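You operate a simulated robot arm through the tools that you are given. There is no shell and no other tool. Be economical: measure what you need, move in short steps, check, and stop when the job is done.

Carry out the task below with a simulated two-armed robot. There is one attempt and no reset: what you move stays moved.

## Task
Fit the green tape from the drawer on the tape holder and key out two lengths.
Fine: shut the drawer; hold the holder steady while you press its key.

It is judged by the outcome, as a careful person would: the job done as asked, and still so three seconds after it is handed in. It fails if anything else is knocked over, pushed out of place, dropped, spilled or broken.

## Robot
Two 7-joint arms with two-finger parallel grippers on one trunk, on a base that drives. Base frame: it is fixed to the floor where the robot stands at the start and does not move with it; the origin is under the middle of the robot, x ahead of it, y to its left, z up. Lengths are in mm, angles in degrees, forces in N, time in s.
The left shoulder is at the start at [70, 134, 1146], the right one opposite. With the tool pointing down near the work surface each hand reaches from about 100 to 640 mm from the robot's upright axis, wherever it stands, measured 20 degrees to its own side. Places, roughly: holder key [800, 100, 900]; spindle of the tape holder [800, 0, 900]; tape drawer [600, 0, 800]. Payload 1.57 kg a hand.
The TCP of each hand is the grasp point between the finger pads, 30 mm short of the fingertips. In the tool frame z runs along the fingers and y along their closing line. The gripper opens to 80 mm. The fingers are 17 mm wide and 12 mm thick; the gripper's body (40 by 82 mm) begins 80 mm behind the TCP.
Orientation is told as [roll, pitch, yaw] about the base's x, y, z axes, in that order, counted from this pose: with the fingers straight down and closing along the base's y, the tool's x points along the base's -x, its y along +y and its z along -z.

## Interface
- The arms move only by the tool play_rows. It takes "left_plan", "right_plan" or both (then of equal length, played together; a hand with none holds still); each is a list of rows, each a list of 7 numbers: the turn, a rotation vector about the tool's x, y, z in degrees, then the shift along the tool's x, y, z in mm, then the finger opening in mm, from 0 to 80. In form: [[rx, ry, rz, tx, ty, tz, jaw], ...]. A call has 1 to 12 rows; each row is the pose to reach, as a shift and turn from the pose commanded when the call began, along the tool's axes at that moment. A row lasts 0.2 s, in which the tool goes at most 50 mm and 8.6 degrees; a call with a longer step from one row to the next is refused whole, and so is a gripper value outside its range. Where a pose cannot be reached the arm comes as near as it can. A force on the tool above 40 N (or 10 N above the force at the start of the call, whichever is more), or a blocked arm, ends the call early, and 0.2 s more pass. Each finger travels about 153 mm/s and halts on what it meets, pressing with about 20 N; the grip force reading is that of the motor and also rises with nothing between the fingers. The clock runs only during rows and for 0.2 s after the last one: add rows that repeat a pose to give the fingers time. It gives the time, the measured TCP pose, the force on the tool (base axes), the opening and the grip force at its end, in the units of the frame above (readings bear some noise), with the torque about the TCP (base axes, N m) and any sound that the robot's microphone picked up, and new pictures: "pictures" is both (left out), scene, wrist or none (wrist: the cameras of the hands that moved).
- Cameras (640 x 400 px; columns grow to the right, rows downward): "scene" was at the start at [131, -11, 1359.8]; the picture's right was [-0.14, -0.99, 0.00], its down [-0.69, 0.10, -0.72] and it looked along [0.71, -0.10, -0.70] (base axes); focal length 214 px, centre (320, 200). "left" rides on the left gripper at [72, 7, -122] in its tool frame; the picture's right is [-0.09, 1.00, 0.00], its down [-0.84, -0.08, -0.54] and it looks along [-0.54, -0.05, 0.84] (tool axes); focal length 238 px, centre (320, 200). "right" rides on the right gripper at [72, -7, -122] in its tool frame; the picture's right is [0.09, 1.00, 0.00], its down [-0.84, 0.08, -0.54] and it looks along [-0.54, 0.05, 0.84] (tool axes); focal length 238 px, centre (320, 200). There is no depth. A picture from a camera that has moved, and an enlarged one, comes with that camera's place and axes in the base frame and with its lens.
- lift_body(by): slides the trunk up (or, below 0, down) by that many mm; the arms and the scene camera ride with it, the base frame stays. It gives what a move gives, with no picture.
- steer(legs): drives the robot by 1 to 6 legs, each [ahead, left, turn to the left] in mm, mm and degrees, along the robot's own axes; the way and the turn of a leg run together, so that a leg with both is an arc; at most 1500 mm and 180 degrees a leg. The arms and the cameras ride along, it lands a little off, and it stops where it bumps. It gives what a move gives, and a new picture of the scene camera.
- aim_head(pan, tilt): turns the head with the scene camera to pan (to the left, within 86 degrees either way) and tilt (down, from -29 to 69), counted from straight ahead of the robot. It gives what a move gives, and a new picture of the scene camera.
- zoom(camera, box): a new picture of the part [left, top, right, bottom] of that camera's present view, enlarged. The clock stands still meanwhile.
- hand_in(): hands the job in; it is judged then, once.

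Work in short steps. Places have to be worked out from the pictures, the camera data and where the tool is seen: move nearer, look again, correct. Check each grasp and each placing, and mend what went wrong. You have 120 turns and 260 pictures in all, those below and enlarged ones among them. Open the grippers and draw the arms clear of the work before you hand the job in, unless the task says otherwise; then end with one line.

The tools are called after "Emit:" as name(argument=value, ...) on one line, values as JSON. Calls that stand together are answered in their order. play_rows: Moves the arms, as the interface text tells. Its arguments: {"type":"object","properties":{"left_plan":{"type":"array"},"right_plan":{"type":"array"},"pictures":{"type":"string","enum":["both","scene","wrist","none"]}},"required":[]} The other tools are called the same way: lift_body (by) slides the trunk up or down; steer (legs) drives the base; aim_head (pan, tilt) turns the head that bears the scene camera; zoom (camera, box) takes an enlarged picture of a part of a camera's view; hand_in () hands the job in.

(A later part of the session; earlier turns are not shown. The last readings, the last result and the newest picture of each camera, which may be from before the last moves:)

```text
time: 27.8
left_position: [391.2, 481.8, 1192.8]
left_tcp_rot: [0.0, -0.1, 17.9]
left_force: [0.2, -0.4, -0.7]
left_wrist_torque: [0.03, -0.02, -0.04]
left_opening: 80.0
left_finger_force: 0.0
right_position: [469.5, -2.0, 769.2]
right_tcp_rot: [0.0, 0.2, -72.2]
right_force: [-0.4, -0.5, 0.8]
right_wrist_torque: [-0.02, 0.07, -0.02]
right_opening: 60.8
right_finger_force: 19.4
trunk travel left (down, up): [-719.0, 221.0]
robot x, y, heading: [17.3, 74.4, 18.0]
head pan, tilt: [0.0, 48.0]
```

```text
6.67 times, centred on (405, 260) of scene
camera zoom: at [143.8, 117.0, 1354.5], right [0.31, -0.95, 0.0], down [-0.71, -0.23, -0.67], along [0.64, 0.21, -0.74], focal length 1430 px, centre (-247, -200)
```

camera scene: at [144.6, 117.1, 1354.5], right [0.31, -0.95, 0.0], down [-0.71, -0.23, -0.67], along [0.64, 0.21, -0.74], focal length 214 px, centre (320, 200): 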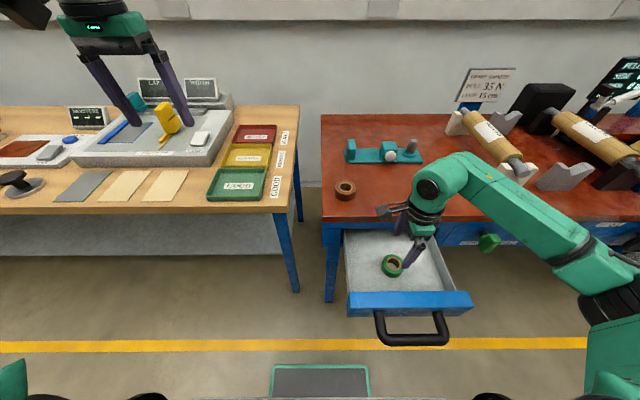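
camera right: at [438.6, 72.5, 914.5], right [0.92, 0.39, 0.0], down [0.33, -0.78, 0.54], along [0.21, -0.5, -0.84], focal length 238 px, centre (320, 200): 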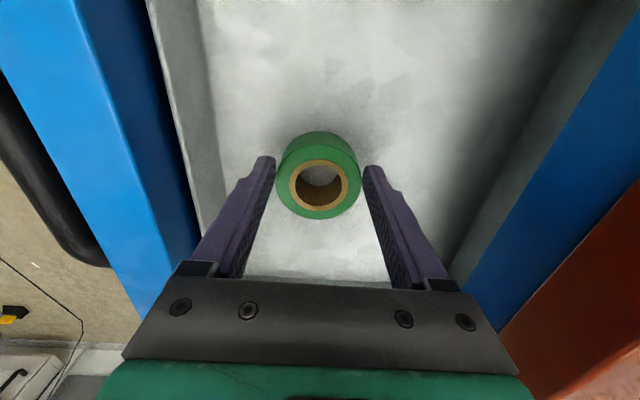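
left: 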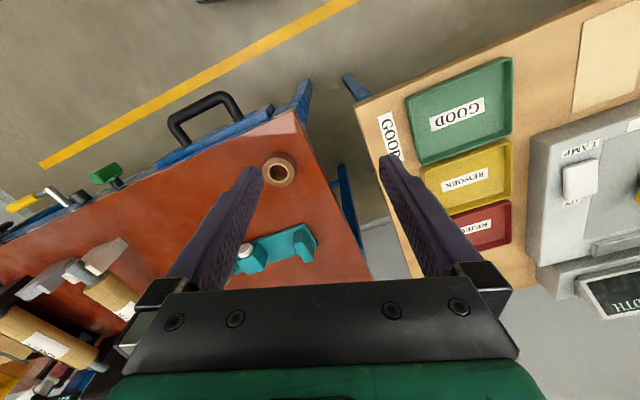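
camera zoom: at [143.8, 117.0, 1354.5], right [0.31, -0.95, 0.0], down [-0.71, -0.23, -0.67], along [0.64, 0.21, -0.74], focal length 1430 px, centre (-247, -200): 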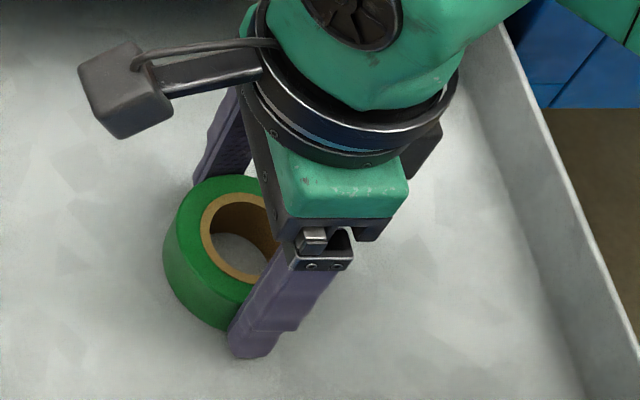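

Good grip at 60.8 mm with about 27 mm of overlap. I lift straight up.

Emit:
play_rows(right_plan=[[0, 0, 0, 0, 0, -10, 48], [0, 0, 0, 0, 0, -40, 48], [0, 0, 0, 0, 0, -80, 48], [0, 0, 0, 0, 0, -120, 48], [0, 0, 0, 0, 0, -160, 48], [0, 0, 0, 0, 0, -200, 48], [0, 0, 0, 0, 0, -240, 48]])

```text
time: 29.4
left_position: [390.8, 482.6, 1193.1]
left_tcp_rot: [0.1, 0.1, 18.0]
left_force: [-1.4, -0.9, 1.1]
left_wrist_torque: [-0.03, 0.0, -0.03]
left_opening: 79.7
left_finger_force: 0.1
right_position: [469.8, -2.3, 1010.4]
right_tcp_rot: [0.1, 0.2, -72.3]
right_force: [-0.6, -0.4, -0.1]
right_wrist_torque: [-0.02, 0.0, 0.02]
right_opening: 47.9
right_finger_force: 0.1
trunk travel left (down, up): [-719.0, 221.0]
robot x, y, heading: [21.3, 79.2, 17.8]
head pan, tilt: [0.0, 48.0]
camera scene: at [143.6, 117.6, 1354.5], right [0.31, -0.95, 0.0], down [-0.71, -0.23, -0.67], along [0.64, 0.2, -0.74], focal length 214 px, centre (320, 200)
camera right: at [439.9, 63.1, 1132.4], right [0.92, 0.39, 0.0], down [0.33, -0.77, 0.54], along [0.21, -0.5, -0.84], focal length 238 px, centre (320, 200)
```

scene: 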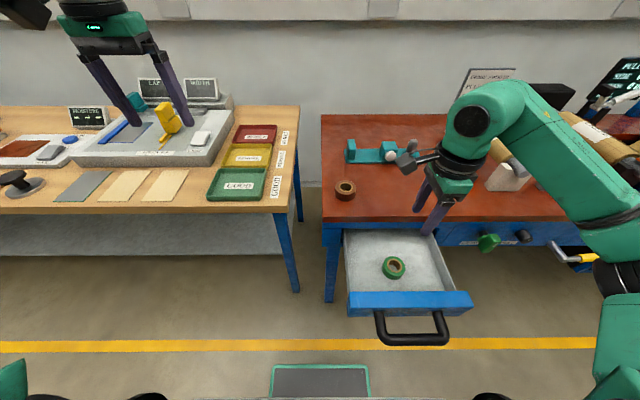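
right: 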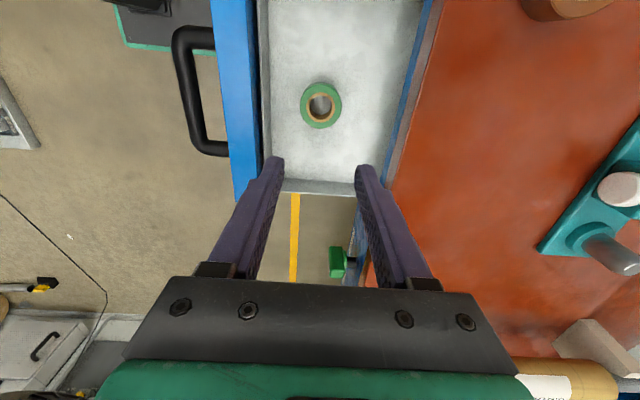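

The tape slipped out and is still in place at about [470, -2]. I redo it: slightly deeper, closing harder, then a small test lift.

Emit:
play_rows(right_plan=[[0, 0, 0, 0, 0, 10, 80], [0, 0, 0, 0, 0, 50, 80], [0, 0, 0, 0, 0, 95, 80], [0, 0, 0, 0, 0, 140, 80], [0, 0, 0, 0, 0, 180, 80], [0, 0, 0, 0, 0, 215, 80], [0, 0, 0, 0, 0, 232, 80], [0, 0, 0, 0, 0, 240, 80]], pictures="none")

Emit:
play_rows(right_plan=[[0, 0, 0, 0, 0, 3, 80], [0, 0, 0, 0, 0, 6, 80], [0, 0, 0, 0, 0, 9, 80]], pictures="wrist")

```text
time: 31.2
left_position: [390.9, 481.4, 1193.2]
left_tcp_rot: [0.0, 0.0, 17.9]
left_force: [0.4, 0.5, -0.4]
left_wrist_torque: [0.01, 0.02, 0.02]
left_opening: 80.0
left_finger_force: 0.0
right_position: [470.1, -2.4, 768.1]
right_tcp_rot: [0.0, 0.2, -72.1]
right_force: [0.0, -0.1, 0.5]
right_wrist_torque: [0.0, 0.02, 0.0]
right_opening: 80.1
right_finger_force: 0.1
trunk travel left (down, up): [-719.0, 221.0]
robot x, y, heading: [23.9, 76.7, 17.9]
head pan, tilt: [0.0, 48.0]
```

```text
time: 32.1
left_position: [388.9, 481.7, 1192.3]
left_tcp_rot: [-0.1, -0.1, 18.0]
left_force: [-1.0, 0.2, -0.7]
left_wrist_torque: [0.02, 0.06, -0.02]
left_opening: 80.2
left_finger_force: 0.1
right_position: [472.1, -1.9, 766.7]
right_tcp_rot: [0.5, 0.3, -72.3]
right_force: [-0.5, -2.7, 26.0]
right_wrist_torque: [-0.62, 1.11, 0.26]
right_opening: 79.8
right_finger_force: 0.1
trunk travel left (down, up): [-719.0, 221.0]
robot x, y, heading: [19.7, 80.0, 18.1]
head pan, tilt: [0.0, 48.0]
stopped in row 3 (right hand): the force on the tool passed its limit at 42 N (the readings are from after the stop); the commanded pose is now the measured one
camera right: at [441.6, 63.9, 887.3], right [0.92, 0.39, 0.01], down [0.32, -0.78, 0.54], along [0.22, -0.49, -0.84], focal length 238 px, centre (320, 200)
```

right: 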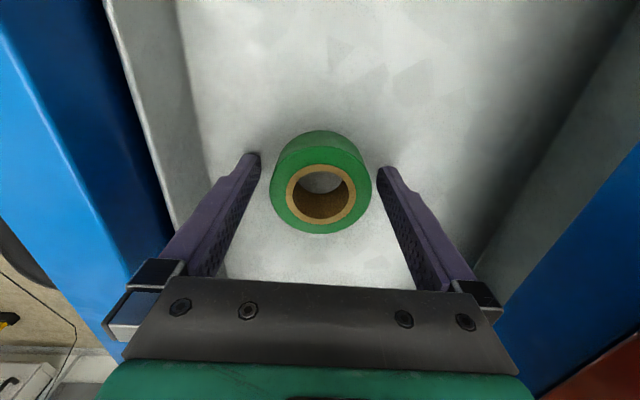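

The fingertips touched the drawer floor at z of about 736, so the tape is about 30 mm tall. I back up 4 mm, close fully and do a small test lift.

Emit:
play_rows(right_plan=[[0, 0, 0, 0, -2, -5, 80], [0, 0, 0, 0, -2, -5, 60], [0, 0, 0, 0, -2, -5, 30], [0, 0, 0, 0, -2, -5, 0], [0, 0, 0, 0, -2, -5, 0], [0, 0, 0, 0, -2, -5, 0]], pictures="none")

Emit:
play_rows(right_plan=[[0, 0, 0, 0, 0, -3, 0], [0, 0, 0, 0, 0, -8, 0], [0, 0, 0, 0, 0, -15, 0]], pictures="wrist")

```text
time: 33.5
left_position: [391.0, 481.2, 1193.5]
left_tcp_rot: [0.1, 0.0, 18.0]
left_force: [-1.2, 0.5, 0.2]
left_wrist_torque: [-0.03, -0.01, 0.01]
left_opening: 80.0
left_finger_force: 0.1
right_position: [468.9, -2.7, 767.5]
right_tcp_rot: [0.3, 0.1, -72.3]
right_force: [-0.7, -0.4, -1.0]
right_wrist_torque: [-0.01, -0.02, -0.01]
right_opening: 60.7
right_finger_force: 20.4
trunk travel left (down, up): [-719.0, 221.0]
robot x, y, heading: [20.3, 76.4, 17.6]
head pan, tilt: [0.0, 48.0]
```

```text
time: 34.4
left_position: [391.8, 481.0, 1191.7]
left_tcp_rot: [0.0, 0.0, 17.9]
left_force: [0.0, -0.3, -0.2]
left_wrist_torque: [0.01, -0.01, 0.01]
left_opening: 79.9
left_finger_force: 0.0
right_position: [470.3, -2.7, 782.7]
right_tcp_rot: [0.3, 0.2, -72.3]
right_force: [0.1, 0.3, -1.8]
right_wrist_torque: [-0.01, 0.03, 0.02]
right_opening: 60.6
right_finger_force: 19.8
trunk travel left (down, up): [-719.0, 221.0]
robot x, y, heading: [26.4, 74.5, 17.8]
head pan, tilt: [0.0, 48.0]
camera right: at [440.4, 62.9, 904.5], right [0.92, 0.39, 0.01], down [0.33, -0.78, 0.54], along [0.21, -0.49, -0.84], focal length 238 px, centre (320, 200)
```

right: 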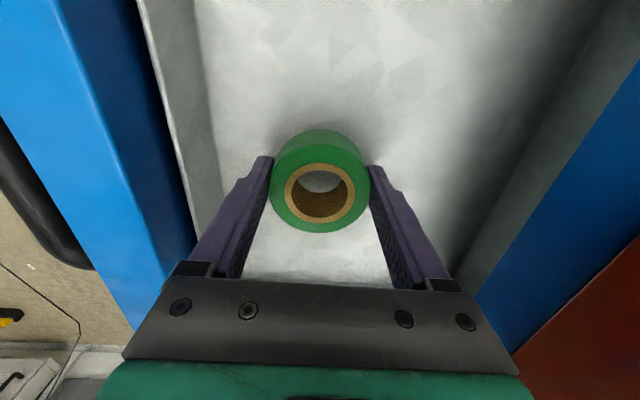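

The tape now comes up with the hand: it still reads 60.6 mm and carries the weight. I lift slowly clear of the drawer.

Emit:
play_rows(right_plan=[[0, 0, 0, 0, 0, -10, 0], [0, 0, 0, 0, 0, -30, 0], [0, 0, 0, 0, 0, -55, 0], [0, 0, 0, 0, 0, -85, 0], [0, 0, 0, 0, 0, -115, 0], [0, 0, 0, 0, 0, -145, 0], [0, 0, 0, 0, 0, -175, 0], [0, 0, 0, 0, 0, -200, 0], [0, 0, 0, 0, 0, -215, 0]])

```text
time: 36.4
left_position: [390.9, 482.1, 1192.6]
left_tcp_rot: [0.1, 0.1, 17.9]
left_force: [0.2, -0.8, 0.3]
left_wrist_torque: [-0.02, 0.0, 0.0]
left_opening: 80.0
left_finger_force: 0.1
right_position: [467.8, -4.3, 997.6]
right_tcp_rot: [0.3, 0.2, -72.4]
right_force: [-0.8, -0.6, -1.0]
right_wrist_torque: [0.01, 0.01, 0.0]
right_opening: 60.6
right_finger_force: 20.0
trunk travel left (down, up): [-719.0, 221.0]
robot x, y, heading: [24.0, 77.4, 17.5]
head pan, tilt: [0.0, 48.0]
camera scene: at [143.9, 117.0, 1354.5], right [0.31, -0.95, 0.0], down [-0.71, -0.23, -0.67], along [0.64, 0.2, -0.74], focal length 214 px, centre (320, 200)
camera right: at [439.4, 61.7, 1119.7], right [0.92, 0.39, 0.01], down [0.33, -0.78, 0.54], along [0.21, -0.49, -0.84], focal length 238 px, centre (320, 200)
```

scene: 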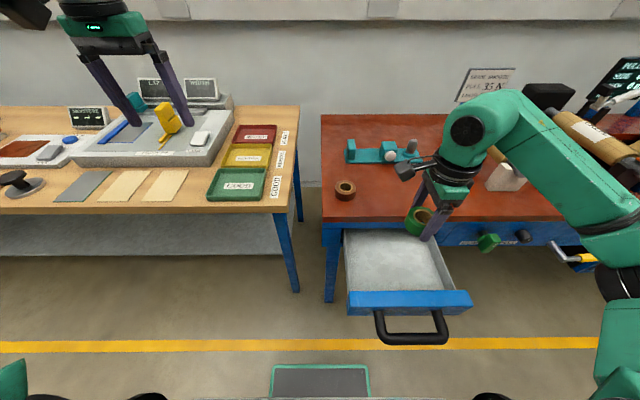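
right: 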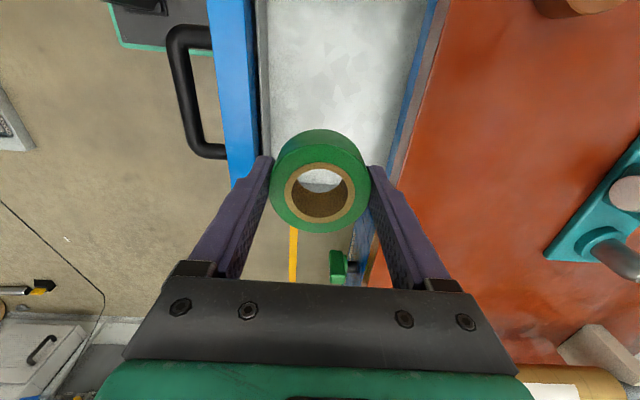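

The tape is held securely. To shut the drawer with the left hand I raise the tape further and shift the robot 200 mm right, putting the handle in front of the left arm.

Emit:
play_rows(right_plan=[[0, 0, 0, 0, 0, -30, 0], [0, 0, 0, 0, 0, -60, 0], [0, 0, 0, 0, 0, -90, 0]], pictures="none")

Emit:
steer(legs=[[0, -210, 0]])

```text
time: 37.1
left_position: [390.7, 482.7, 1192.1]
left_tcp_rot: [0.0, 0.0, 17.9]
left_force: [0.5, 0.0, 0.2]
left_wrist_torque: [0.02, 0.0, -0.03]
left_opening: 80.2
left_finger_force: 0.0
right_position: [467.7, -4.7, 1088.4]
right_tcp_rot: [0.2, 0.2, -72.3]
right_force: [0.1, -0.4, -0.9]
right_wrist_torque: [-0.01, 0.0, 0.01]
right_opening: 60.7
right_finger_force: 19.3
trunk travel left (down, up): [-719.0, 221.0]
robot x, y, heading: [19.7, 74.9, 18.0]
head pan, tilt: [0.0, 48.0]
```

```text
time: 38.8
left_position: [454.9, 285.4, 1192.0]
left_tcp_rot: [-0.1, 0.0, 17.8]
left_force: [-0.3, 0.4, -0.4]
left_wrist_torque: [0.0, 0.04, -0.01]
left_opening: 80.1
left_finger_force: 0.1
right_position: [532.9, -200.0, 1087.9]
right_tcp_rot: [0.4, 0.2, -72.2]
right_force: [0.7, 0.7, -0.2]
right_wrist_torque: [-0.01, -0.02, -0.03]
right_opening: 60.7
right_finger_force: 20.3
trunk travel left (down, up): [-719.0, 221.0]
robot x, y, heading: [84.2, -122.7, 17.9]
head pan, tilt: [0.0, 48.0]
camera scene: at [206.9, -78.9, 1354.5], right [0.31, -0.95, 0.0], down [-0.71, -0.23, -0.67], along [0.64, 0.2, -0.74], focal length 214 px, centre (320, 200)
```

scene: 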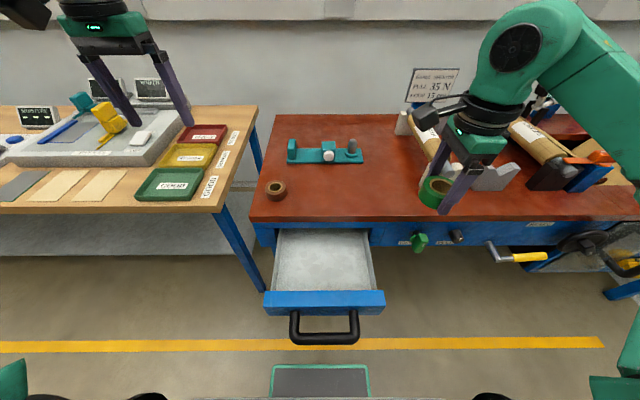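

The handle bar sits at 222 ahead, centred. I bring the left hand, with fingers closed, back and above a point on the near side of the bar.

Emit:
play_rows(left_plan=[[0, 0, 0, 30, -28, 0, 60], [0, 0, 0, 60, -56, 0, 40], [0, 0, 0, 90, -84, 0, 20], [0, 0, 0, 120, -112, 0, 0], [0, 0, 0, 150, -140, 0, 0], [0, 0, 0, 180, -168, 0, 0], [0, 0, 0, 210, -196, 0, 0], [0, 0, 0, 240, -224, 0, 0], [0, 0, 0, 270, -252, 20, 0], [0, 0, 0, 300, -279, 50, 0]])

```text
refused: row 10 steps farther than a row can; nothing moved
```

Emit:
play_rows(left_plan=[[0, 0, 0, 30, -28, 0, 60], [0, 0, 0, 60, -56, 0, 40], [0, 0, 0, 90, -84, 0, 20], [0, 0, 0, 120, -112, 0, 0], [0, 0, 0, 150, -140, 0, 0], [0, 0, 0, 180, -168, 0, 0], [0, 0, 0, 210, -196, 0, 0], [0, 0, 0, 240, -224, 0, 0], [0, 0, 0, 270, -252, 10, 0], [0, 0, 0, 300, -279, 20, 0], [0, 0, 0, 300, -279, 60, 0]])

```text
time: 41.2
left_position: [262.7, -76.7, 1146.8]
left_tcp_rot: [-2.2, 1.7, 19.9]
left_force: [0.3, 0.2, 0.6]
left_wrist_torque: [0.04, 0.01, -0.02]
left_opening: 0.0
left_finger_force: 20.1
right_position: [531.8, -200.3, 1088.0]
right_tcp_rot: [0.3, 0.2, -72.3]
right_force: [0.5, 0.7, -0.6]
right_wrist_torque: [0.02, 0.0, 0.02]
right_opening: 60.6
right_finger_force: 19.9
trunk travel left (down, up): [-719.0, 221.0]
robot x, y, heading: [85.8, -123.2, 17.9]
head pan, tilt: [0.0, 48.0]
camera scene: at [181.2, -86.0, 1326.8], right [0.35, -0.94, 0.0], down [-0.89, -0.33, -0.31], along [0.29, 0.11, -0.95], focal length 214 px, centre (320, 200)
camera left: at [195.1, -89.5, 1270.1], right [-0.26, 0.97, -0.04], down [0.82, 0.24, 0.52], along [0.51, 0.1, -0.85], focal length 238 px, centre (320, 200)
```

scene: 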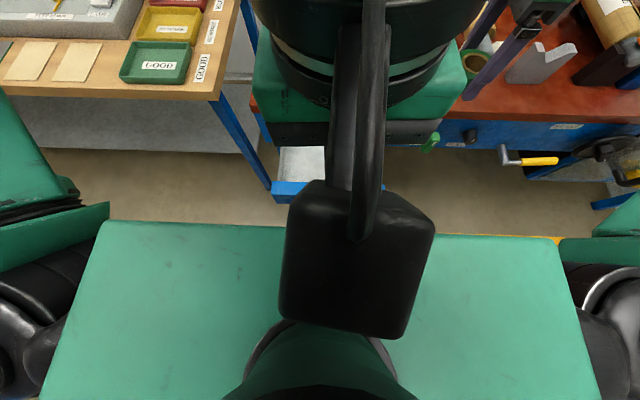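
left: 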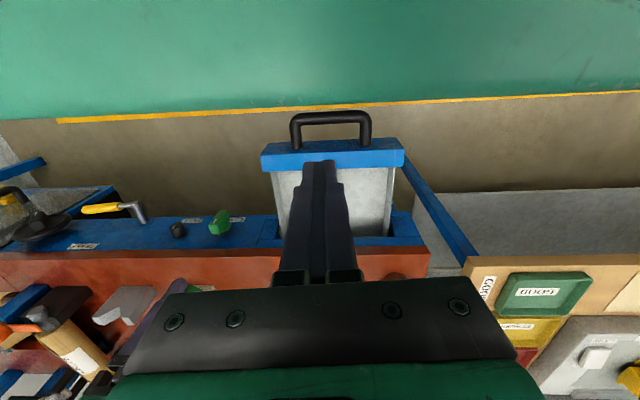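

The left hand's camera touched my own head, so I move the hand forward away from it. Then I back the robot off so that the push happens farther out.

Emit:
play_rows(left_plan=[[0, 0, 0, -30, 0, 0, 0], [0, 0, 0, -70, 0, 0, 0], [0, 0, 0, -110, 0, 0, 0], [0, 0, 0, -150, 0, 0, 0]], pictures="none")

Emit:
steer(legs=[[-180, 0, 0]])

Emit:
aim_head(pan=0, tilt=48)

```text
time: 42.2
left_position: [400.6, -26.6, 1132.3]
left_tcp_rot: [0.1, 0.0, 17.8]
left_force: [-0.5, -0.2, 0.7]
left_wrist_torque: [0.03, 0.04, -0.02]
left_opening: 0.0
left_finger_force: 19.7
right_position: [533.7, -201.8, 1085.4]
right_tcp_rot: [0.1, 0.2, -72.3]
right_force: [0.3, 0.6, -0.6]
right_wrist_torque: [-0.03, -0.01, -0.01]
right_opening: 61.0
right_finger_force: 20.3
trunk travel left (down, up): [-719.0, 221.0]
robot x, y, heading: [83.0, -121.0, 17.9]
head pan, tilt: [0.0, 48.0]
```

```text
time: 43.7
left_position: [231.3, -80.0, 1132.9]
left_tcp_rot: [0.0, 0.0, 17.9]
left_force: [-0.4, 0.9, 0.7]
left_wrist_torque: [-0.01, 0.01, 0.02]
left_opening: 0.1
left_finger_force: 19.8
right_position: [365.3, -255.7, 1086.8]
right_tcp_rot: [0.3, 0.3, -72.2]
right_force: [0.5, 0.2, -0.7]
right_wrist_torque: [0.02, -0.02, 0.02]
right_opening: 60.5
right_finger_force: 20.0
trunk travel left (down, up): [-719.0, 221.0]
robot x, y, heading: [-86.5, -174.1, 17.7]
head pan, tilt: [0.0, 48.0]
camera scene: at [40.7, -134.3, 1354.3], right [0.31, -0.95, 0.0], down [-0.71, -0.23, -0.67], along [0.64, 0.2, -0.74], focal length 214 px, centre (320, 200)
```

scene: 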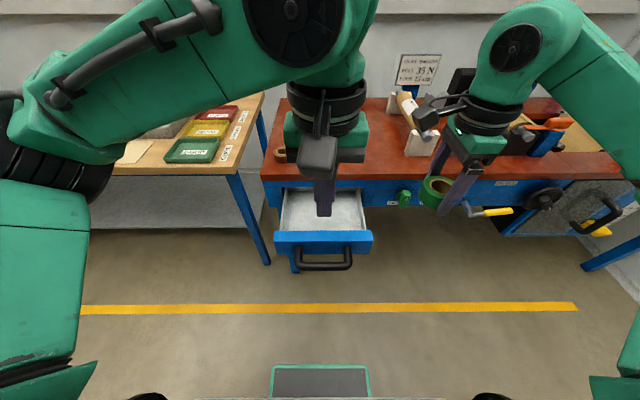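

```text
time: 44.3
left_position: [230.5, -80.2, 1133.1]
left_tcp_rot: [-0.1, 0.1, 17.9]
left_force: [-0.5, 0.5, -0.1]
left_wrist_torque: [0.05, 0.01, 0.02]
left_opening: 0.0
left_finger_force: 19.6
right_position: [362.6, -255.8, 1087.1]
right_tcp_rot: [0.3, 0.2, -72.4]
right_force: [0.0, -0.7, -0.7]
right_wrist_torque: [-0.02, 0.01, 0.0]
right_opening: 60.8
right_finger_force: 20.3
trunk travel left (down, up): [-719.0, 221.0]
robot x, y, heading: [-80.0, -175.5, 17.6]
head pan, tilt: [0.0, 48.0]
camera scene: at [38.9, -134.9, 1354.5], right [0.31, -0.95, 0.0], down [-0.71, -0.23, -0.67], along [0.64, 0.2, -0.74], focal length 214 px, centre (320, 200)
```

scene: 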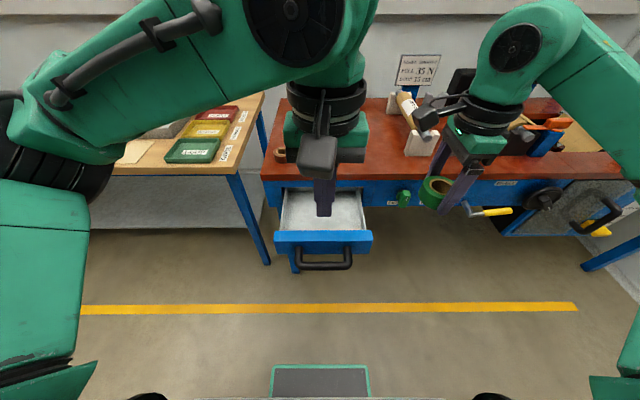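

The head is fine. The left hand is at 328 ahead and the handle bar at about 397, both near the centreline. I lower the closed fingers in front of the bar.

Emit:
play_rows(left_plan=[[0, 0, 0, 0, 0, 40, 0], [0, 0, 0, 0, 0, 85, 0], [0, 0, 0, 0, 0, 130, 0], [0, 0, 0, 0, 0, 175, 0], [0, 0, 0, 0, 0, 220, 0], [0, 0, 0, 0, 0, 265, 0], [0, 0, 0, 0, 0, 310, 0], [0, 0, 0, 0, 0, 340, 0]])

```text
time: 46.1
left_position: [228.6, -80.5, 792.5]
left_tcp_rot: [0.0, -0.1, 17.7]
left_force: [-0.2, 0.2, 0.1]
left_wrist_torque: [0.0, 0.03, -0.01]
left_opening: 0.2
left_finger_force: 20.0
right_position: [364.6, -254.8, 1086.5]
right_tcp_rot: [0.4, 0.2, -72.3]
right_force: [-0.1, -0.4, -0.9]
right_wrist_torque: [0.01, 0.03, 0.01]
right_opening: 60.9
right_finger_force: 20.0
trunk travel left (down, up): [-719.0, 221.0]
robot x, y, heading: [-83.9, -173.9, 17.7]
head pan, tilt: [0.0, 48.0]
camera scene: at [38.6, -135.0, 1354.6], right [0.31, -0.95, 0.0], down [-0.71, -0.23, -0.67], along [0.64, 0.2, -0.74], focal length 214 px, centre (320, 200)
camera left: at [158.6, -95.9, 915.4], right [-0.22, 0.98, 0.0], down [0.82, 0.18, 0.54], along [0.53, 0.12, -0.84], focal length 238 px, centre (320, 200)
```

scene: 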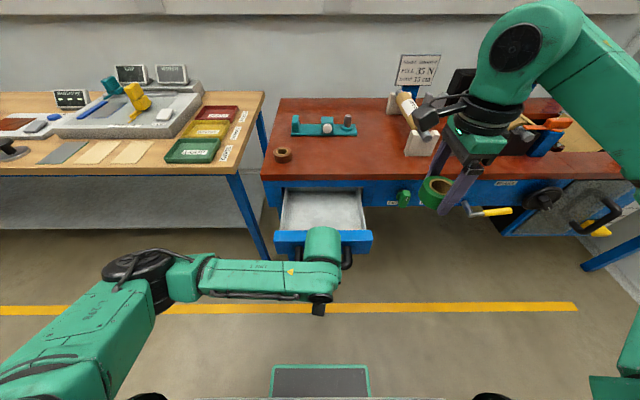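
left: 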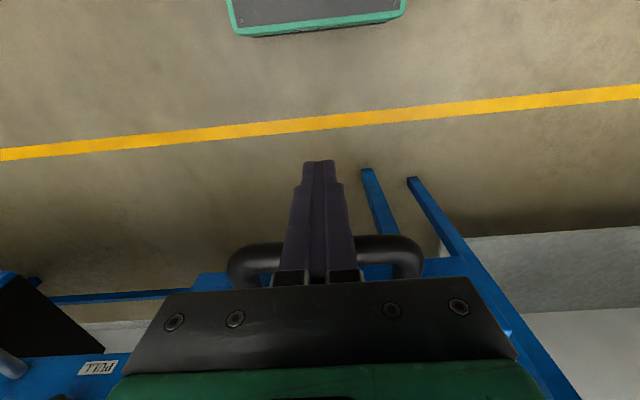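

The fingers stand centred before the bar. I push forward steadily.

Emit:
play_rows(left_plan=[[0, 0, 0, -20, 0, 0, 0], [0, 0, 0, -38, 0, 0, 0], [0, 0, 0, -50, 0, 0, 0], [0, 0, 0, -65, 0, 0, 0], [0, 0, 0, -85, 0, 0, 0], [0, 0, 0, -105, 0, 0, 0], [0, 0, 0, -125, 0, 0, 0], [0, 0, 0, -145, 0, 0, 0], [0, 0, 0, -165, 0, 0, 0], [0, 0, 0, -185, 0, 0, 0], [0, 0, 0, -205, 0, 0, 0], [0, 0, 0, -220, 0, 0, 0]])

```text
time: 48.7
left_position: [439.3, -12.3, 793.5]
left_tcp_rot: [0.1, 0.0, 17.8]
left_force: [-1.1, -0.6, 0.0]
left_wrist_torque: [-0.02, 0.03, 0.02]
left_opening: 0.0
left_finger_force: 20.2
right_position: [363.4, -256.7, 1087.3]
right_tcp_rot: [0.4, 0.3, -72.2]
right_force: [0.7, -0.4, -1.0]
right_wrist_torque: [0.01, 0.0, 0.0]
right_opening: 60.6
right_finger_force: 20.3
trunk travel left (down, up): [-719.0, 221.0]
robot x, y, heading: [-82.0, -171.2, 17.8]
head pan, tilt: [0.0, 48.0]
camera scene: at [38.6, -135.5, 1354.5], right [0.31, -0.95, 0.0], down [-0.71, -0.23, -0.67], along [0.64, 0.21, -0.74], focal length 214 px, centre (320, 200)
camera left: at [369.3, -29.2, 915.8], right [-0.22, 0.98, 0.0], down [0.82, 0.18, 0.54], along [0.53, 0.12, -0.84], focal length 238 px, centre (320, 200)
```

scene: 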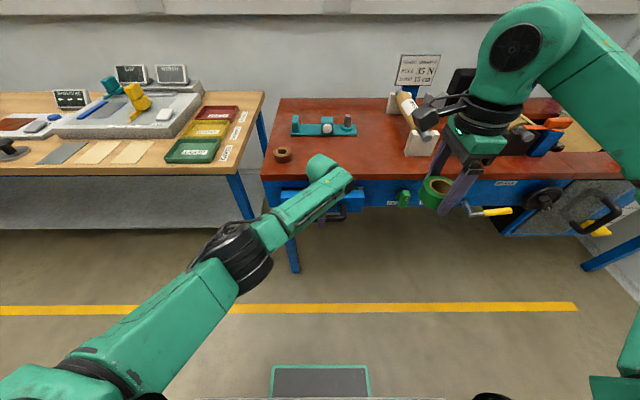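
left: 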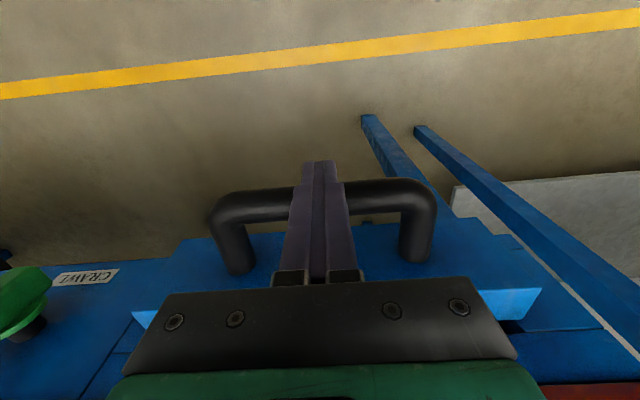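

The drawer is nearly in, with roughly 30 mm left. I push on slowly until it meets its stop.

Emit:
play_rows(left_plan=[[0, 0, 0, -12, 0, 0, 0], [0, 0, 0, -22, 0, 0, 0], [0, 0, 0, -30, 0, 0, 0], [0, 0, 0, -35, 0, 0, 0], [0, 0, 0, -39, 0, 0, 0], [0, 0, 0, -42, 0, 0, 0]])

```text
time: 50.1
left_position: [451.2, -4.2, 797.9]
left_tcp_rot: [0.0, 0.0, 17.8]
left_force: [-1.3, 0.7, 0.4]
left_wrist_torque: [0.01, 0.02, 0.0]
left_opening: 0.0
left_finger_force: 19.7
left hand out of reach, approached as far as the arm can: row 1, 2, 3, 4, 5, 6
right_position: [362.6, -255.8, 1086.3]
right_tcp_rot: [0.2, 0.3, -72.3]
right_force: [-0.5, 0.1, -1.4]
right_wrist_torque: [-0.02, 0.01, 0.01]
right_opening: 60.6
right_finger_force: 19.9
trunk travel left (down, up): [-719.0, 221.0]
robot x, y, heading: [-84.1, -170.3, 17.9]
head pan, tilt: [0.0, 48.0]
camera scene: at [38.4, -135.0, 1354.5], right [0.31, -0.95, 0.0], down [-0.71, -0.23, -0.67], along [0.64, 0.2, -0.74], focal length 214 px, centre (320, 200)
camera left: at [381.5, -19.4, 920.8], right [-0.22, 0.98, 0.0], down [0.82, 0.18, 0.54], along [0.53, 0.12, -0.84], focal length 238 px, centre (320, 200)
```

scene: 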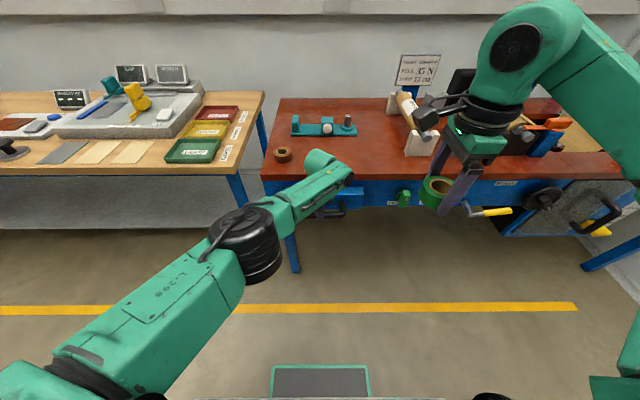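
left: 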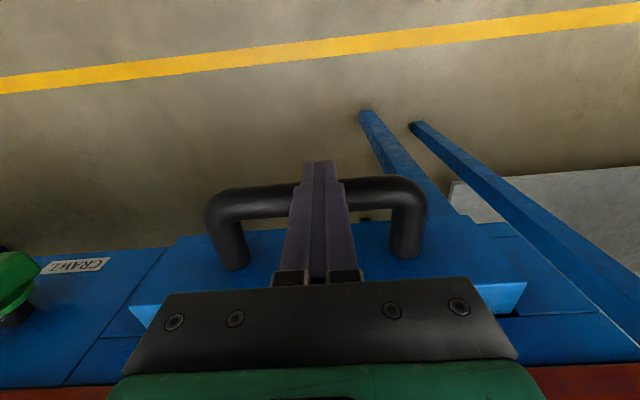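

The left arm is at its reach limit with about 20 mm left. I ease the hand back, drive 80 mm ahead, and finish with the arm.

Emit:
play_rows(left_plan=[[0, 0, 0, 30, 0, 0, 0], [0, 0, 0, 70, 0, 3, 0], [0, 0, 0, 110, 0, 4, 0]], pictures="none")

Emit:
steer(legs=[[80, 0, 0]])

```text
time: 50.9
left_position: [345.7, -39.7, 795.2]
left_tcp_rot: [0.3, -0.2, 17.9]
left_force: [0.1, -0.4, 1.4]
left_wrist_torque: [0.05, -0.02, 0.02]
left_opening: 0.0
left_finger_force: 19.9
left hand out of reach, approached as far as the arm can: row 1
right_position: [361.2, -259.4, 1088.6]
right_tcp_rot: [0.4, 0.5, -72.3]
right_force: [0.7, 0.0, -1.4]
right_wrist_torque: [0.06, 0.0, 0.01]
right_opening: 60.6
right_finger_force: 20.0
trunk travel left (down, up): [-719.0, 221.0]
robot x, y, heading: [-87.3, -175.3, 17.9]
head pan, tilt: [0.0, 48.0]
```

```text
time: 51.9
left_position: [420.7, -13.9, 795.7]
left_tcp_rot: [0.0, 0.1, 17.8]
left_force: [0.1, 0.7, 0.7]
left_wrist_torque: [-0.02, 0.02, -0.02]
left_opening: 0.0
left_finger_force: 19.6
right_position: [437.6, -232.8, 1088.3]
right_tcp_rot: [0.4, 0.3, -72.3]
right_force: [-0.2, 0.2, -0.6]
right_wrist_torque: [-0.02, 0.04, -0.02]
right_opening: 60.5
right_finger_force: 19.4
trunk travel left (down, up): [-719.0, 221.0]
robot x, y, heading: [-7.1, -151.1, 17.9]
head pan, tilt: [0.0, 48.0]
camera scene: at [113.0, -111.1, 1354.7], right [0.31, -0.95, 0.0], down [-0.71, -0.23, -0.67], along [0.64, 0.2, -0.74], focal length 214 px, centre (320, 200)
```

scene: 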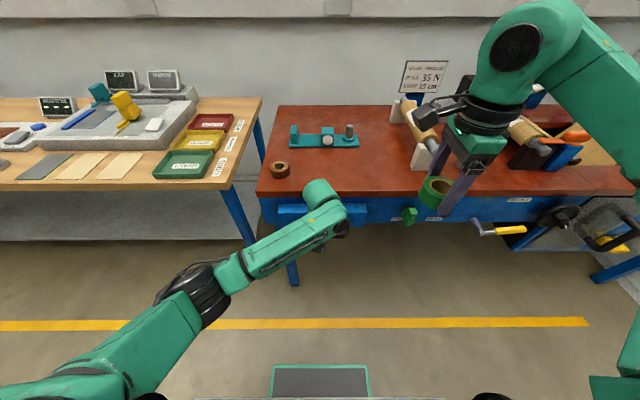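

Now I finish pushing with the arm until the drawer stops.

Emit:
play_rows(left_plan=[[0, 0, 0, -20, 0, 0, 0], [0, 0, 0, -32, 0, 0, 0], [0, 0, 0, -40, 0, 0, 0], [0, 0, 0, -46, 0, 0, 0], [0, 0, 0, -51, 0, 0, 0], [0, 0, 0, -56, 0, 0, 0], [0, 0, 0, -61, 0, 0, 0], [0, 0, 0, -66, 0, 0, 0]])

```text
time: 53.6
left_position: [473.0, 1.6, 791.8]
left_tcp_rot: [0.1, 1.2, 17.5]
left_force: [-20.1, -5.5, 7.7]
left_wrist_torque: [0.05, 0.41, -0.01]
left_opening: 0.0
left_finger_force: 19.9
right_position: [435.8, -232.2, 1089.2]
right_tcp_rot: [0.5, 0.4, -72.3]
right_force: [0.6, -0.5, -0.7]
right_wrist_torque: [-0.01, 0.02, 0.01]
right_opening: 60.4
right_finger_force: 19.9
trunk travel left (down, up): [-719.0, 221.0]
robot x, y, heading: [-10.7, -153.5, 17.8]
head pan, tilt: [0.0, 48.0]
stopped in row 8 (left hand): the force on the tool passed its limit at 44 N (the readings are from after the stop); the commanded pose is now the measured one
camera scene: at [109.3, -111.7, 1355.3], right [0.31, -0.95, 0.0], down [-0.71, -0.23, -0.67], along [0.64, 0.21, -0.74], focal length 214 px, centre (320, 200)
camera left: at [404.6, -13.5, 916.4], right [-0.21, 0.98, 0.0], down [0.83, 0.18, 0.52], along [0.51, 0.11, -0.85], focal length 238 px, centre (320, 200)
```

scene: 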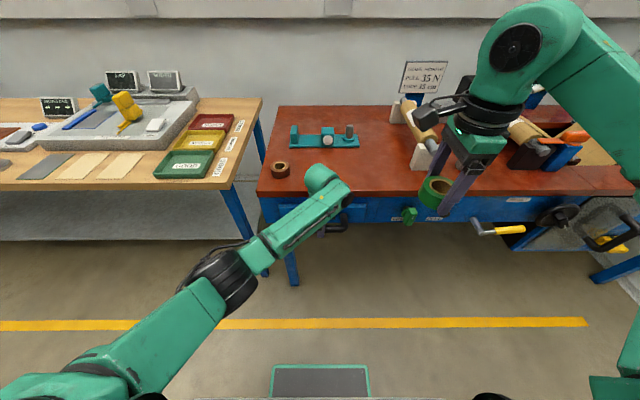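
left: 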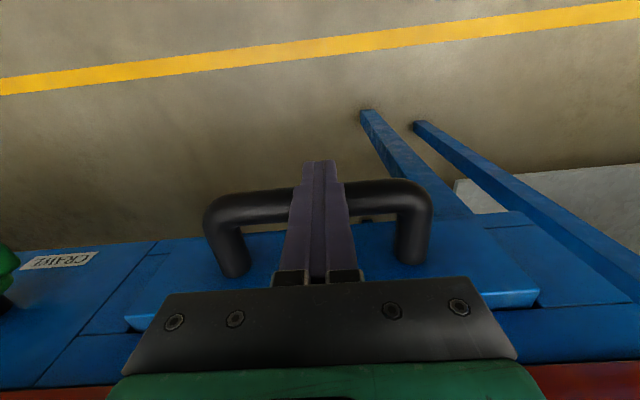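

The drawer met its stop with the bar back at its original place. I draw the left hand back and up, then look closely at the holder.

Emit:
play_rows(left_plan=[[0, 0, 0, 30, 0, 0, 0], [0, 0, 0, 70, 0, 0, 0], [0, 0, 0, 70, 30, -30, 0], [0, 0, 0, 70, 60, -70, 0], [0, 0, 0, 70, 80, -115, 0], [0, 0, 0, 70, 100, -160, 20], [0, 0, 0, 70, 120, -205, 30], [0, 0, 0, 70, 140, -250, 40], [0, 0, 0, 70, 160, -290, 50]], pictures="none")

Emit:
zoom(camera="scene", box=[250, 90, 450, 240])

Emit:
zoom(camera="scene", box=[280, 115, 380, 160])

```text
time: 55.6
left_position: [366.8, 136.8, 1081.0]
left_tcp_rot: [0.0, 1.1, 17.7]
left_force: [-0.1, -0.8, -0.6]
left_wrist_torque: [0.02, -0.01, 0.01]
left_opening: 50.2
left_finger_force: 0.1
right_position: [437.5, -231.9, 1088.0]
right_tcp_rot: [0.3, 0.1, -72.3]
right_force: [0.3, 0.2, -0.5]
right_wrist_torque: [0.01, -0.04, 0.02]
right_opening: 60.7
right_finger_force: 20.4
trunk travel left (down, up): [-719.0, 221.0]
robot x, y, heading: [-8.5, -152.0, 17.7]
head pan, tilt: [0.0, 48.0]
```

```text
2.67 times, centred on (350, 165) of scene
camera zoom: at [112.6, -110.6, 1354.6], right [0.31, -0.95, 0.0], down [-0.71, -0.23, -0.67], along [0.64, 0.2, -0.74], focal length 572 px, centre (240, 293)
```

zoom: 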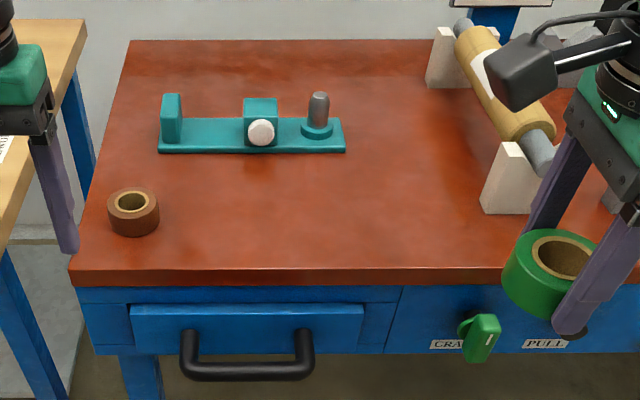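

```text
6.40 times, centred on (330, 138) of scene
camera zoom: at [112.6, -110.6, 1354.6], right [0.31, -0.95, 0.0], down [-0.71, -0.23, -0.67], along [0.64, 0.2, -0.74], focal length 1373 px, centre (256, 600)
```

zoom: 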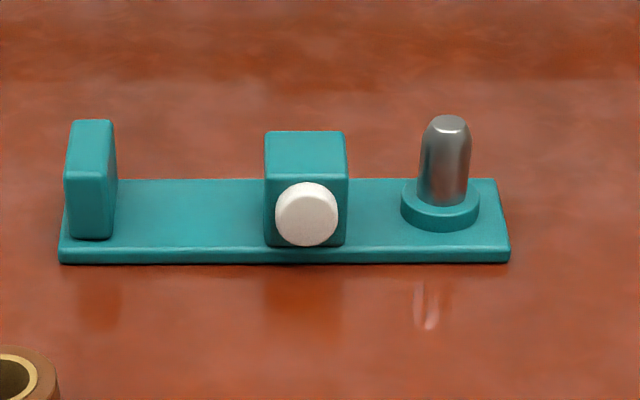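

I now have a clear view of the holder: left slab, key block with a white button facing me, and a collared spindle with its top at z of about 955. I drive 300 ahead and 90 left so both arms can reach it.

Emit:
steer(legs=[[0, 90, 0], [300, 0, 0]])

```text
time: 58.4
left_position: [623.7, 310.9, 1082.5]
left_tcp_rot: [0.1, 1.0, 17.6]
left_force: [-0.9, -0.3, 0.4]
left_wrist_torque: [0.01, 0.01, 0.03]
left_opening: 50.2
left_finger_force: 0.2
right_position: [694.8, -56.1, 1087.7]
right_tcp_rot: [0.4, 0.3, -72.4]
right_force: [0.9, 0.2, -1.2]
right_wrist_torque: [-0.01, -0.01, -0.01]
right_opening: 60.7
right_finger_force: 20.2
trunk travel left (down, up): [-719.0, 221.0]
robot x, y, heading: [247.7, 25.5, 17.7]
head pan, tilt: [0.0, 48.0]
camera scene: at [369.3, 64.7, 1354.7], right [0.3, -0.95, 0.0], down [-0.71, -0.23, -0.67], along [0.64, 0.2, -0.74], focal length 214 px, centre (320, 200)
```

scene: 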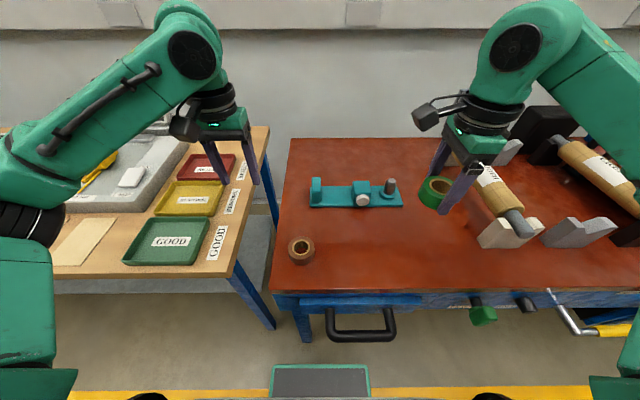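

Closer now. I zoom in on the holder for accurate positions.

Emit:
zoom(camera="scene", box=[295, 160, 425, 225])

```text
4.92 times, centred on (360, 192) of scene
camera zoom: at [369.3, 64.7, 1354.7], right [0.3, -0.95, 0.0], down [-0.71, -0.23, -0.67], along [0.64, 0.2, -0.74], focal length 1056 px, centre (123, 237)
```

zoom: 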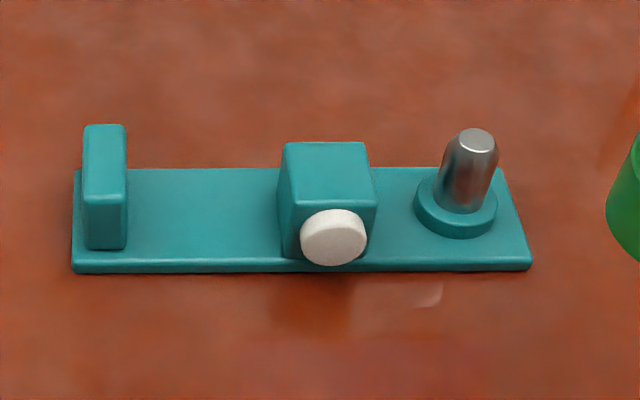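

Triangulating the two views puts the spindle at world [845, 8], with collar top at z of about 900 and spindle top about 948. I turn the right gripper back to closing sideways while carrying the tape over, staying high.

Emit:
play_rows(right_plan=[[0, 0, -7.5, 0, 10, 0, 0], [0, 0, -15, 2, 22, 0, 0], [0, 0, -22.5, 4, 34, 0, 0], [0, 0, -30, 6, 46, 0, 0], [0, 0, -37.5, 8, 58, 0, 0], [0, 0, -45, 10, 70, 0, 0], [0, 0, -52.5, 11, 82, 0, 0], [0, 0, -60, 12, 94, 0, 0], [0, 0, -67.5, 13, 106, 5, 0], [0, 0, -75, 14, 118, 10, 0], [0, 0, -82.5, 15, 130, 15, 0], [0, 0, -90, 15, 142, 20, 0]])

```text
time: 61.0
left_position: [623.9, 312.8, 1082.6]
left_tcp_rot: [0.1, 1.2, 17.7]
left_force: [0.6, 0.2, 0.7]
left_wrist_torque: [-0.02, -0.01, 0.01]
left_opening: 50.0
left_finger_force: 0.0
right_position: [826.1, 1.0, 1067.4]
right_tcp_rot: [0.2, -0.3, 17.7]
right_force: [0.3, 0.1, -0.3]
right_wrist_torque: [0.01, 0.02, -0.03]
right_opening: 60.6
right_finger_force: 19.9
trunk travel left (down, up): [-719.0, 221.0]
robot x, y, heading: [248.8, 24.0, 17.8]
head pan, tilt: [0.0, 48.0]
camera scene: at [370.9, 65.7, 1354.4], right [0.3, -0.95, 0.0], down [-0.71, -0.23, -0.67], along [0.64, 0.2, -0.74], focal length 214 px, centre (320, 200)
camera right: at [757.9, -27.7, 1189.0], right [-0.39, 0.92, 0.0], down [0.77, 0.33, 0.55], along [0.5, 0.22, -0.84], focal length 238 px, centre (320, 200)
```

scene: 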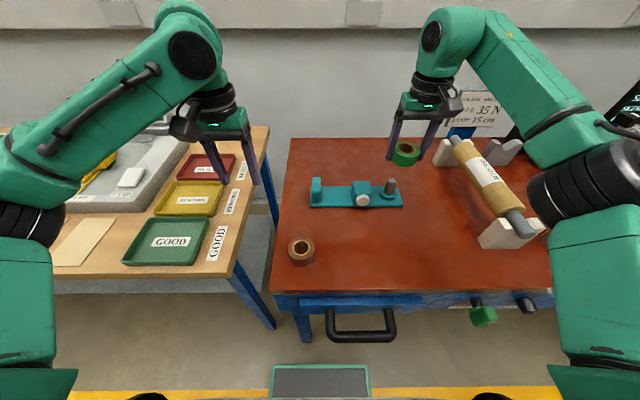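
right: 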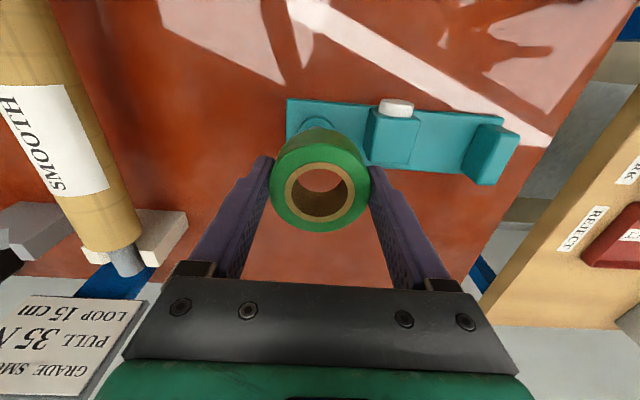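

The wrist view puts the spindle at 563 ahead, -202 sideways. The hand needs 20 mm more forward. I move there and hover with the tape just above the spindle top.

Emit:
play_rows(right_plan=[[0, 0, 0, -10, -1, 15, 0], [0, 0, 0, -20, -2, 35, 0], [0, 0, 0, -20, -2, 55, 0], [0, 0, 0, -20, -2, 70, 0]], pictures="none")

Emit:
zoom(camera="scene", box=[345, 130, 445, 215])

Emit:
zoom(camera="right", box=[240, 90, 400, 250])

```text
time: 62.0
left_position: [625.2, 311.3, 1082.7]
left_tcp_rot: [0.1, 1.1, 17.6]
left_force: [0.2, -0.4, -0.4]
left_wrist_torque: [-0.01, 0.06, 0.02]
left_opening: 49.9
left_finger_force: 0.1
right_position: [847.0, 4.7, 997.9]
right_tcp_rot: [0.3, -0.3, 17.5]
right_force: [-0.6, -0.2, -1.5]
right_wrist_torque: [0.02, 0.02, 0.03]
right_opening: 60.8
right_finger_force: 19.7
trunk travel left (down, up): [-719.0, 221.0]
robot x, y, heading: [247.1, 24.0, 17.7]
head pan, tilt: [0.0, 48.0]
```

```text
4.71 times, centred on (395, 172) of scene
camera zoom: at [370.9, 65.2, 1354.5], right [0.3, -0.95, 0.0], down [-0.71, -0.23, -0.67], along [0.64, 0.2, -0.74], focal length 1009 px, centre (-33, 329)
```

zoom: 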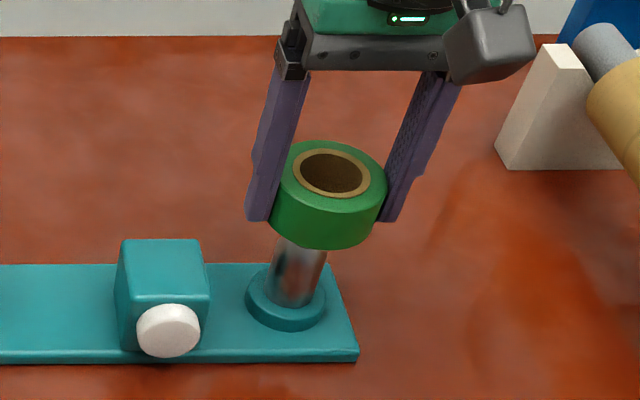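

```text
2.50 times, centred on (320, 170) of right
camera zoom: at [778.3, -23.9, 1118.9], right [-0.39, 0.92, 0.0], down [0.77, 0.32, 0.55], along [0.5, 0.22, -0.84], focal length 596 px, centre (320, 275)
```

zoom: 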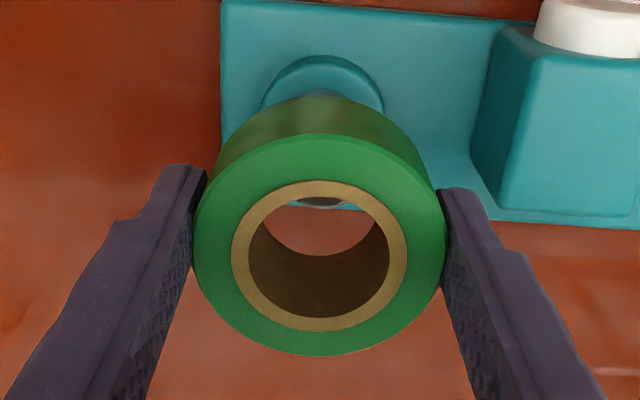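

Nearly aligned. The core bore is about 33 mm and the spindle about 29, so it must be close. I shift about 2 mm forward and 3 mm left, lower a little, and compare again.

Emit:
play_rows(right_plan=[[0, 0, 0, -1, 1, 4, 0], [0, 0, 0, -2, 3, 10, 0], [0, 0, 0, -2, 3, 13, 0]], pictures="none")

Emit:
zoom(camera="scene", box=[370, 150, 430, 205])

Emit:
zoom(camera="right", box=[270, 90, 370, 190])

```text
time: 62.8
left_position: [624.0, 311.3, 1082.4]
left_tcp_rot: [0.1, 1.0, 17.7]
left_force: [0.3, -0.9, 0.3]
left_wrist_torque: [0.02, -0.02, -0.04]
left_opening: 50.0
left_finger_force: 0.0
right_position: [846.4, 9.1, 985.3]
right_tcp_rot: [0.2, -0.3, 17.6]
right_force: [0.0, -0.1, -1.4]
right_wrist_torque: [0.01, 0.01, -0.01]
right_opening: 60.6
right_finger_force: 19.8
trunk travel left (down, up): [-719.0, 221.0]
robot x, y, heading: [245.9, 25.1, 17.7]
head pan, tilt: [0.0, 48.0]
```

```text
7.27 times, centred on (400, 178) of scene
camera zoom: at [370.4, 65.2, 1354.5], right [0.3, -0.95, 0.0], down [-0.71, -0.23, -0.67], along [0.64, 0.2, -0.74], focal length 1560 px, centre (-262, 364)
```

zoom: 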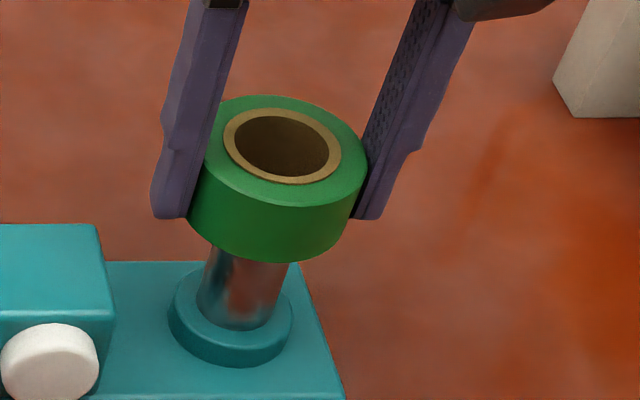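

```text
4.00 times, centred on (320, 140) of right
camera zoom: at [778.8, -20.3, 1106.5], right [-0.39, 0.92, 0.0], down [0.77, 0.32, 0.55], along [0.5, 0.22, -0.84], focal length 953 px, centre (320, 440)
```

zoom: 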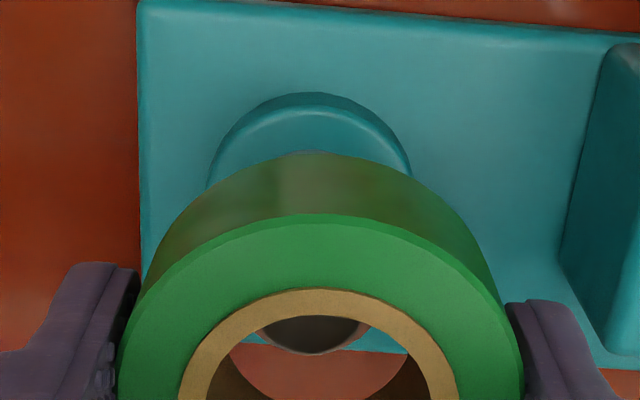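

Both views agree to within about 2 mm. I lower gently over the spindle's rounded top and watch the force.

Emit:
play_rows(right_plan=[[0, 0, 0, 0, -0.5, 4, 0], [0, 0, 0, 0, -0.5, 8, 0], [0, 0, 0, 0, -0.5, 12, 0], [0, 0, 0, 0, -0.5, 16, 0], [0, 0, 0, 0, -0.5, 20, 0]], pictures="none")

Emit:
zoom(camera="scene", box=[370, 150, 430, 205])

Emit:
zoom(camera="right", box=[260, 110, 380, 230])

```text
time: 64.0
left_position: [622.9, 313.0, 1082.7]
left_tcp_rot: [0.1, 0.9, 17.6]
left_force: [0.7, 0.4, 0.2]
left_wrist_torque: [-0.01, 0.01, 0.0]
left_opening: 49.9
left_finger_force: 0.0
right_position: [847.3, 9.0, 966.9]
right_tcp_rot: [0.3, -0.2, 17.6]
right_force: [-0.1, -0.2, -0.8]
right_wrist_torque: [-0.02, -0.02, 0.0]
right_opening: 60.5
right_finger_force: 20.2
trunk travel left (down, up): [-719.0, 221.0]
robot x, y, heading: [246.7, 22.2, 17.6]
head pan, tilt: [0.0, 48.0]
```

```text
7.27 times, centred on (400, 178) of scene
camera zoom: at [370.5, 65.2, 1354.5], right [0.3, -0.95, 0.0], down [-0.71, -0.23, -0.67], along [0.64, 0.2, -0.74], focal length 1560 px, centre (-262, 364)
```

zoom: 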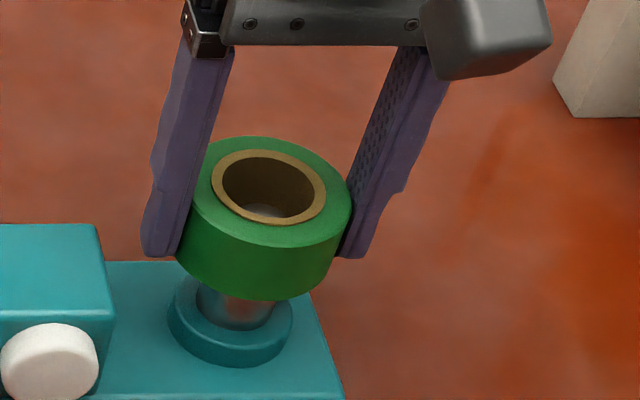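

```text
3.33 times, centred on (320, 170) of right
camera zoom: at [778.9, -20.3, 1086.6], right [-0.39, 0.92, 0.0], down [0.77, 0.32, 0.55], along [0.5, 0.22, -0.84], focal length 794 px, centre (320, 300)
```

zoom: 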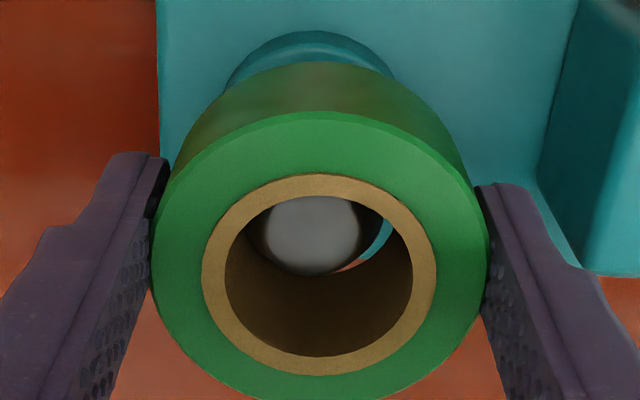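

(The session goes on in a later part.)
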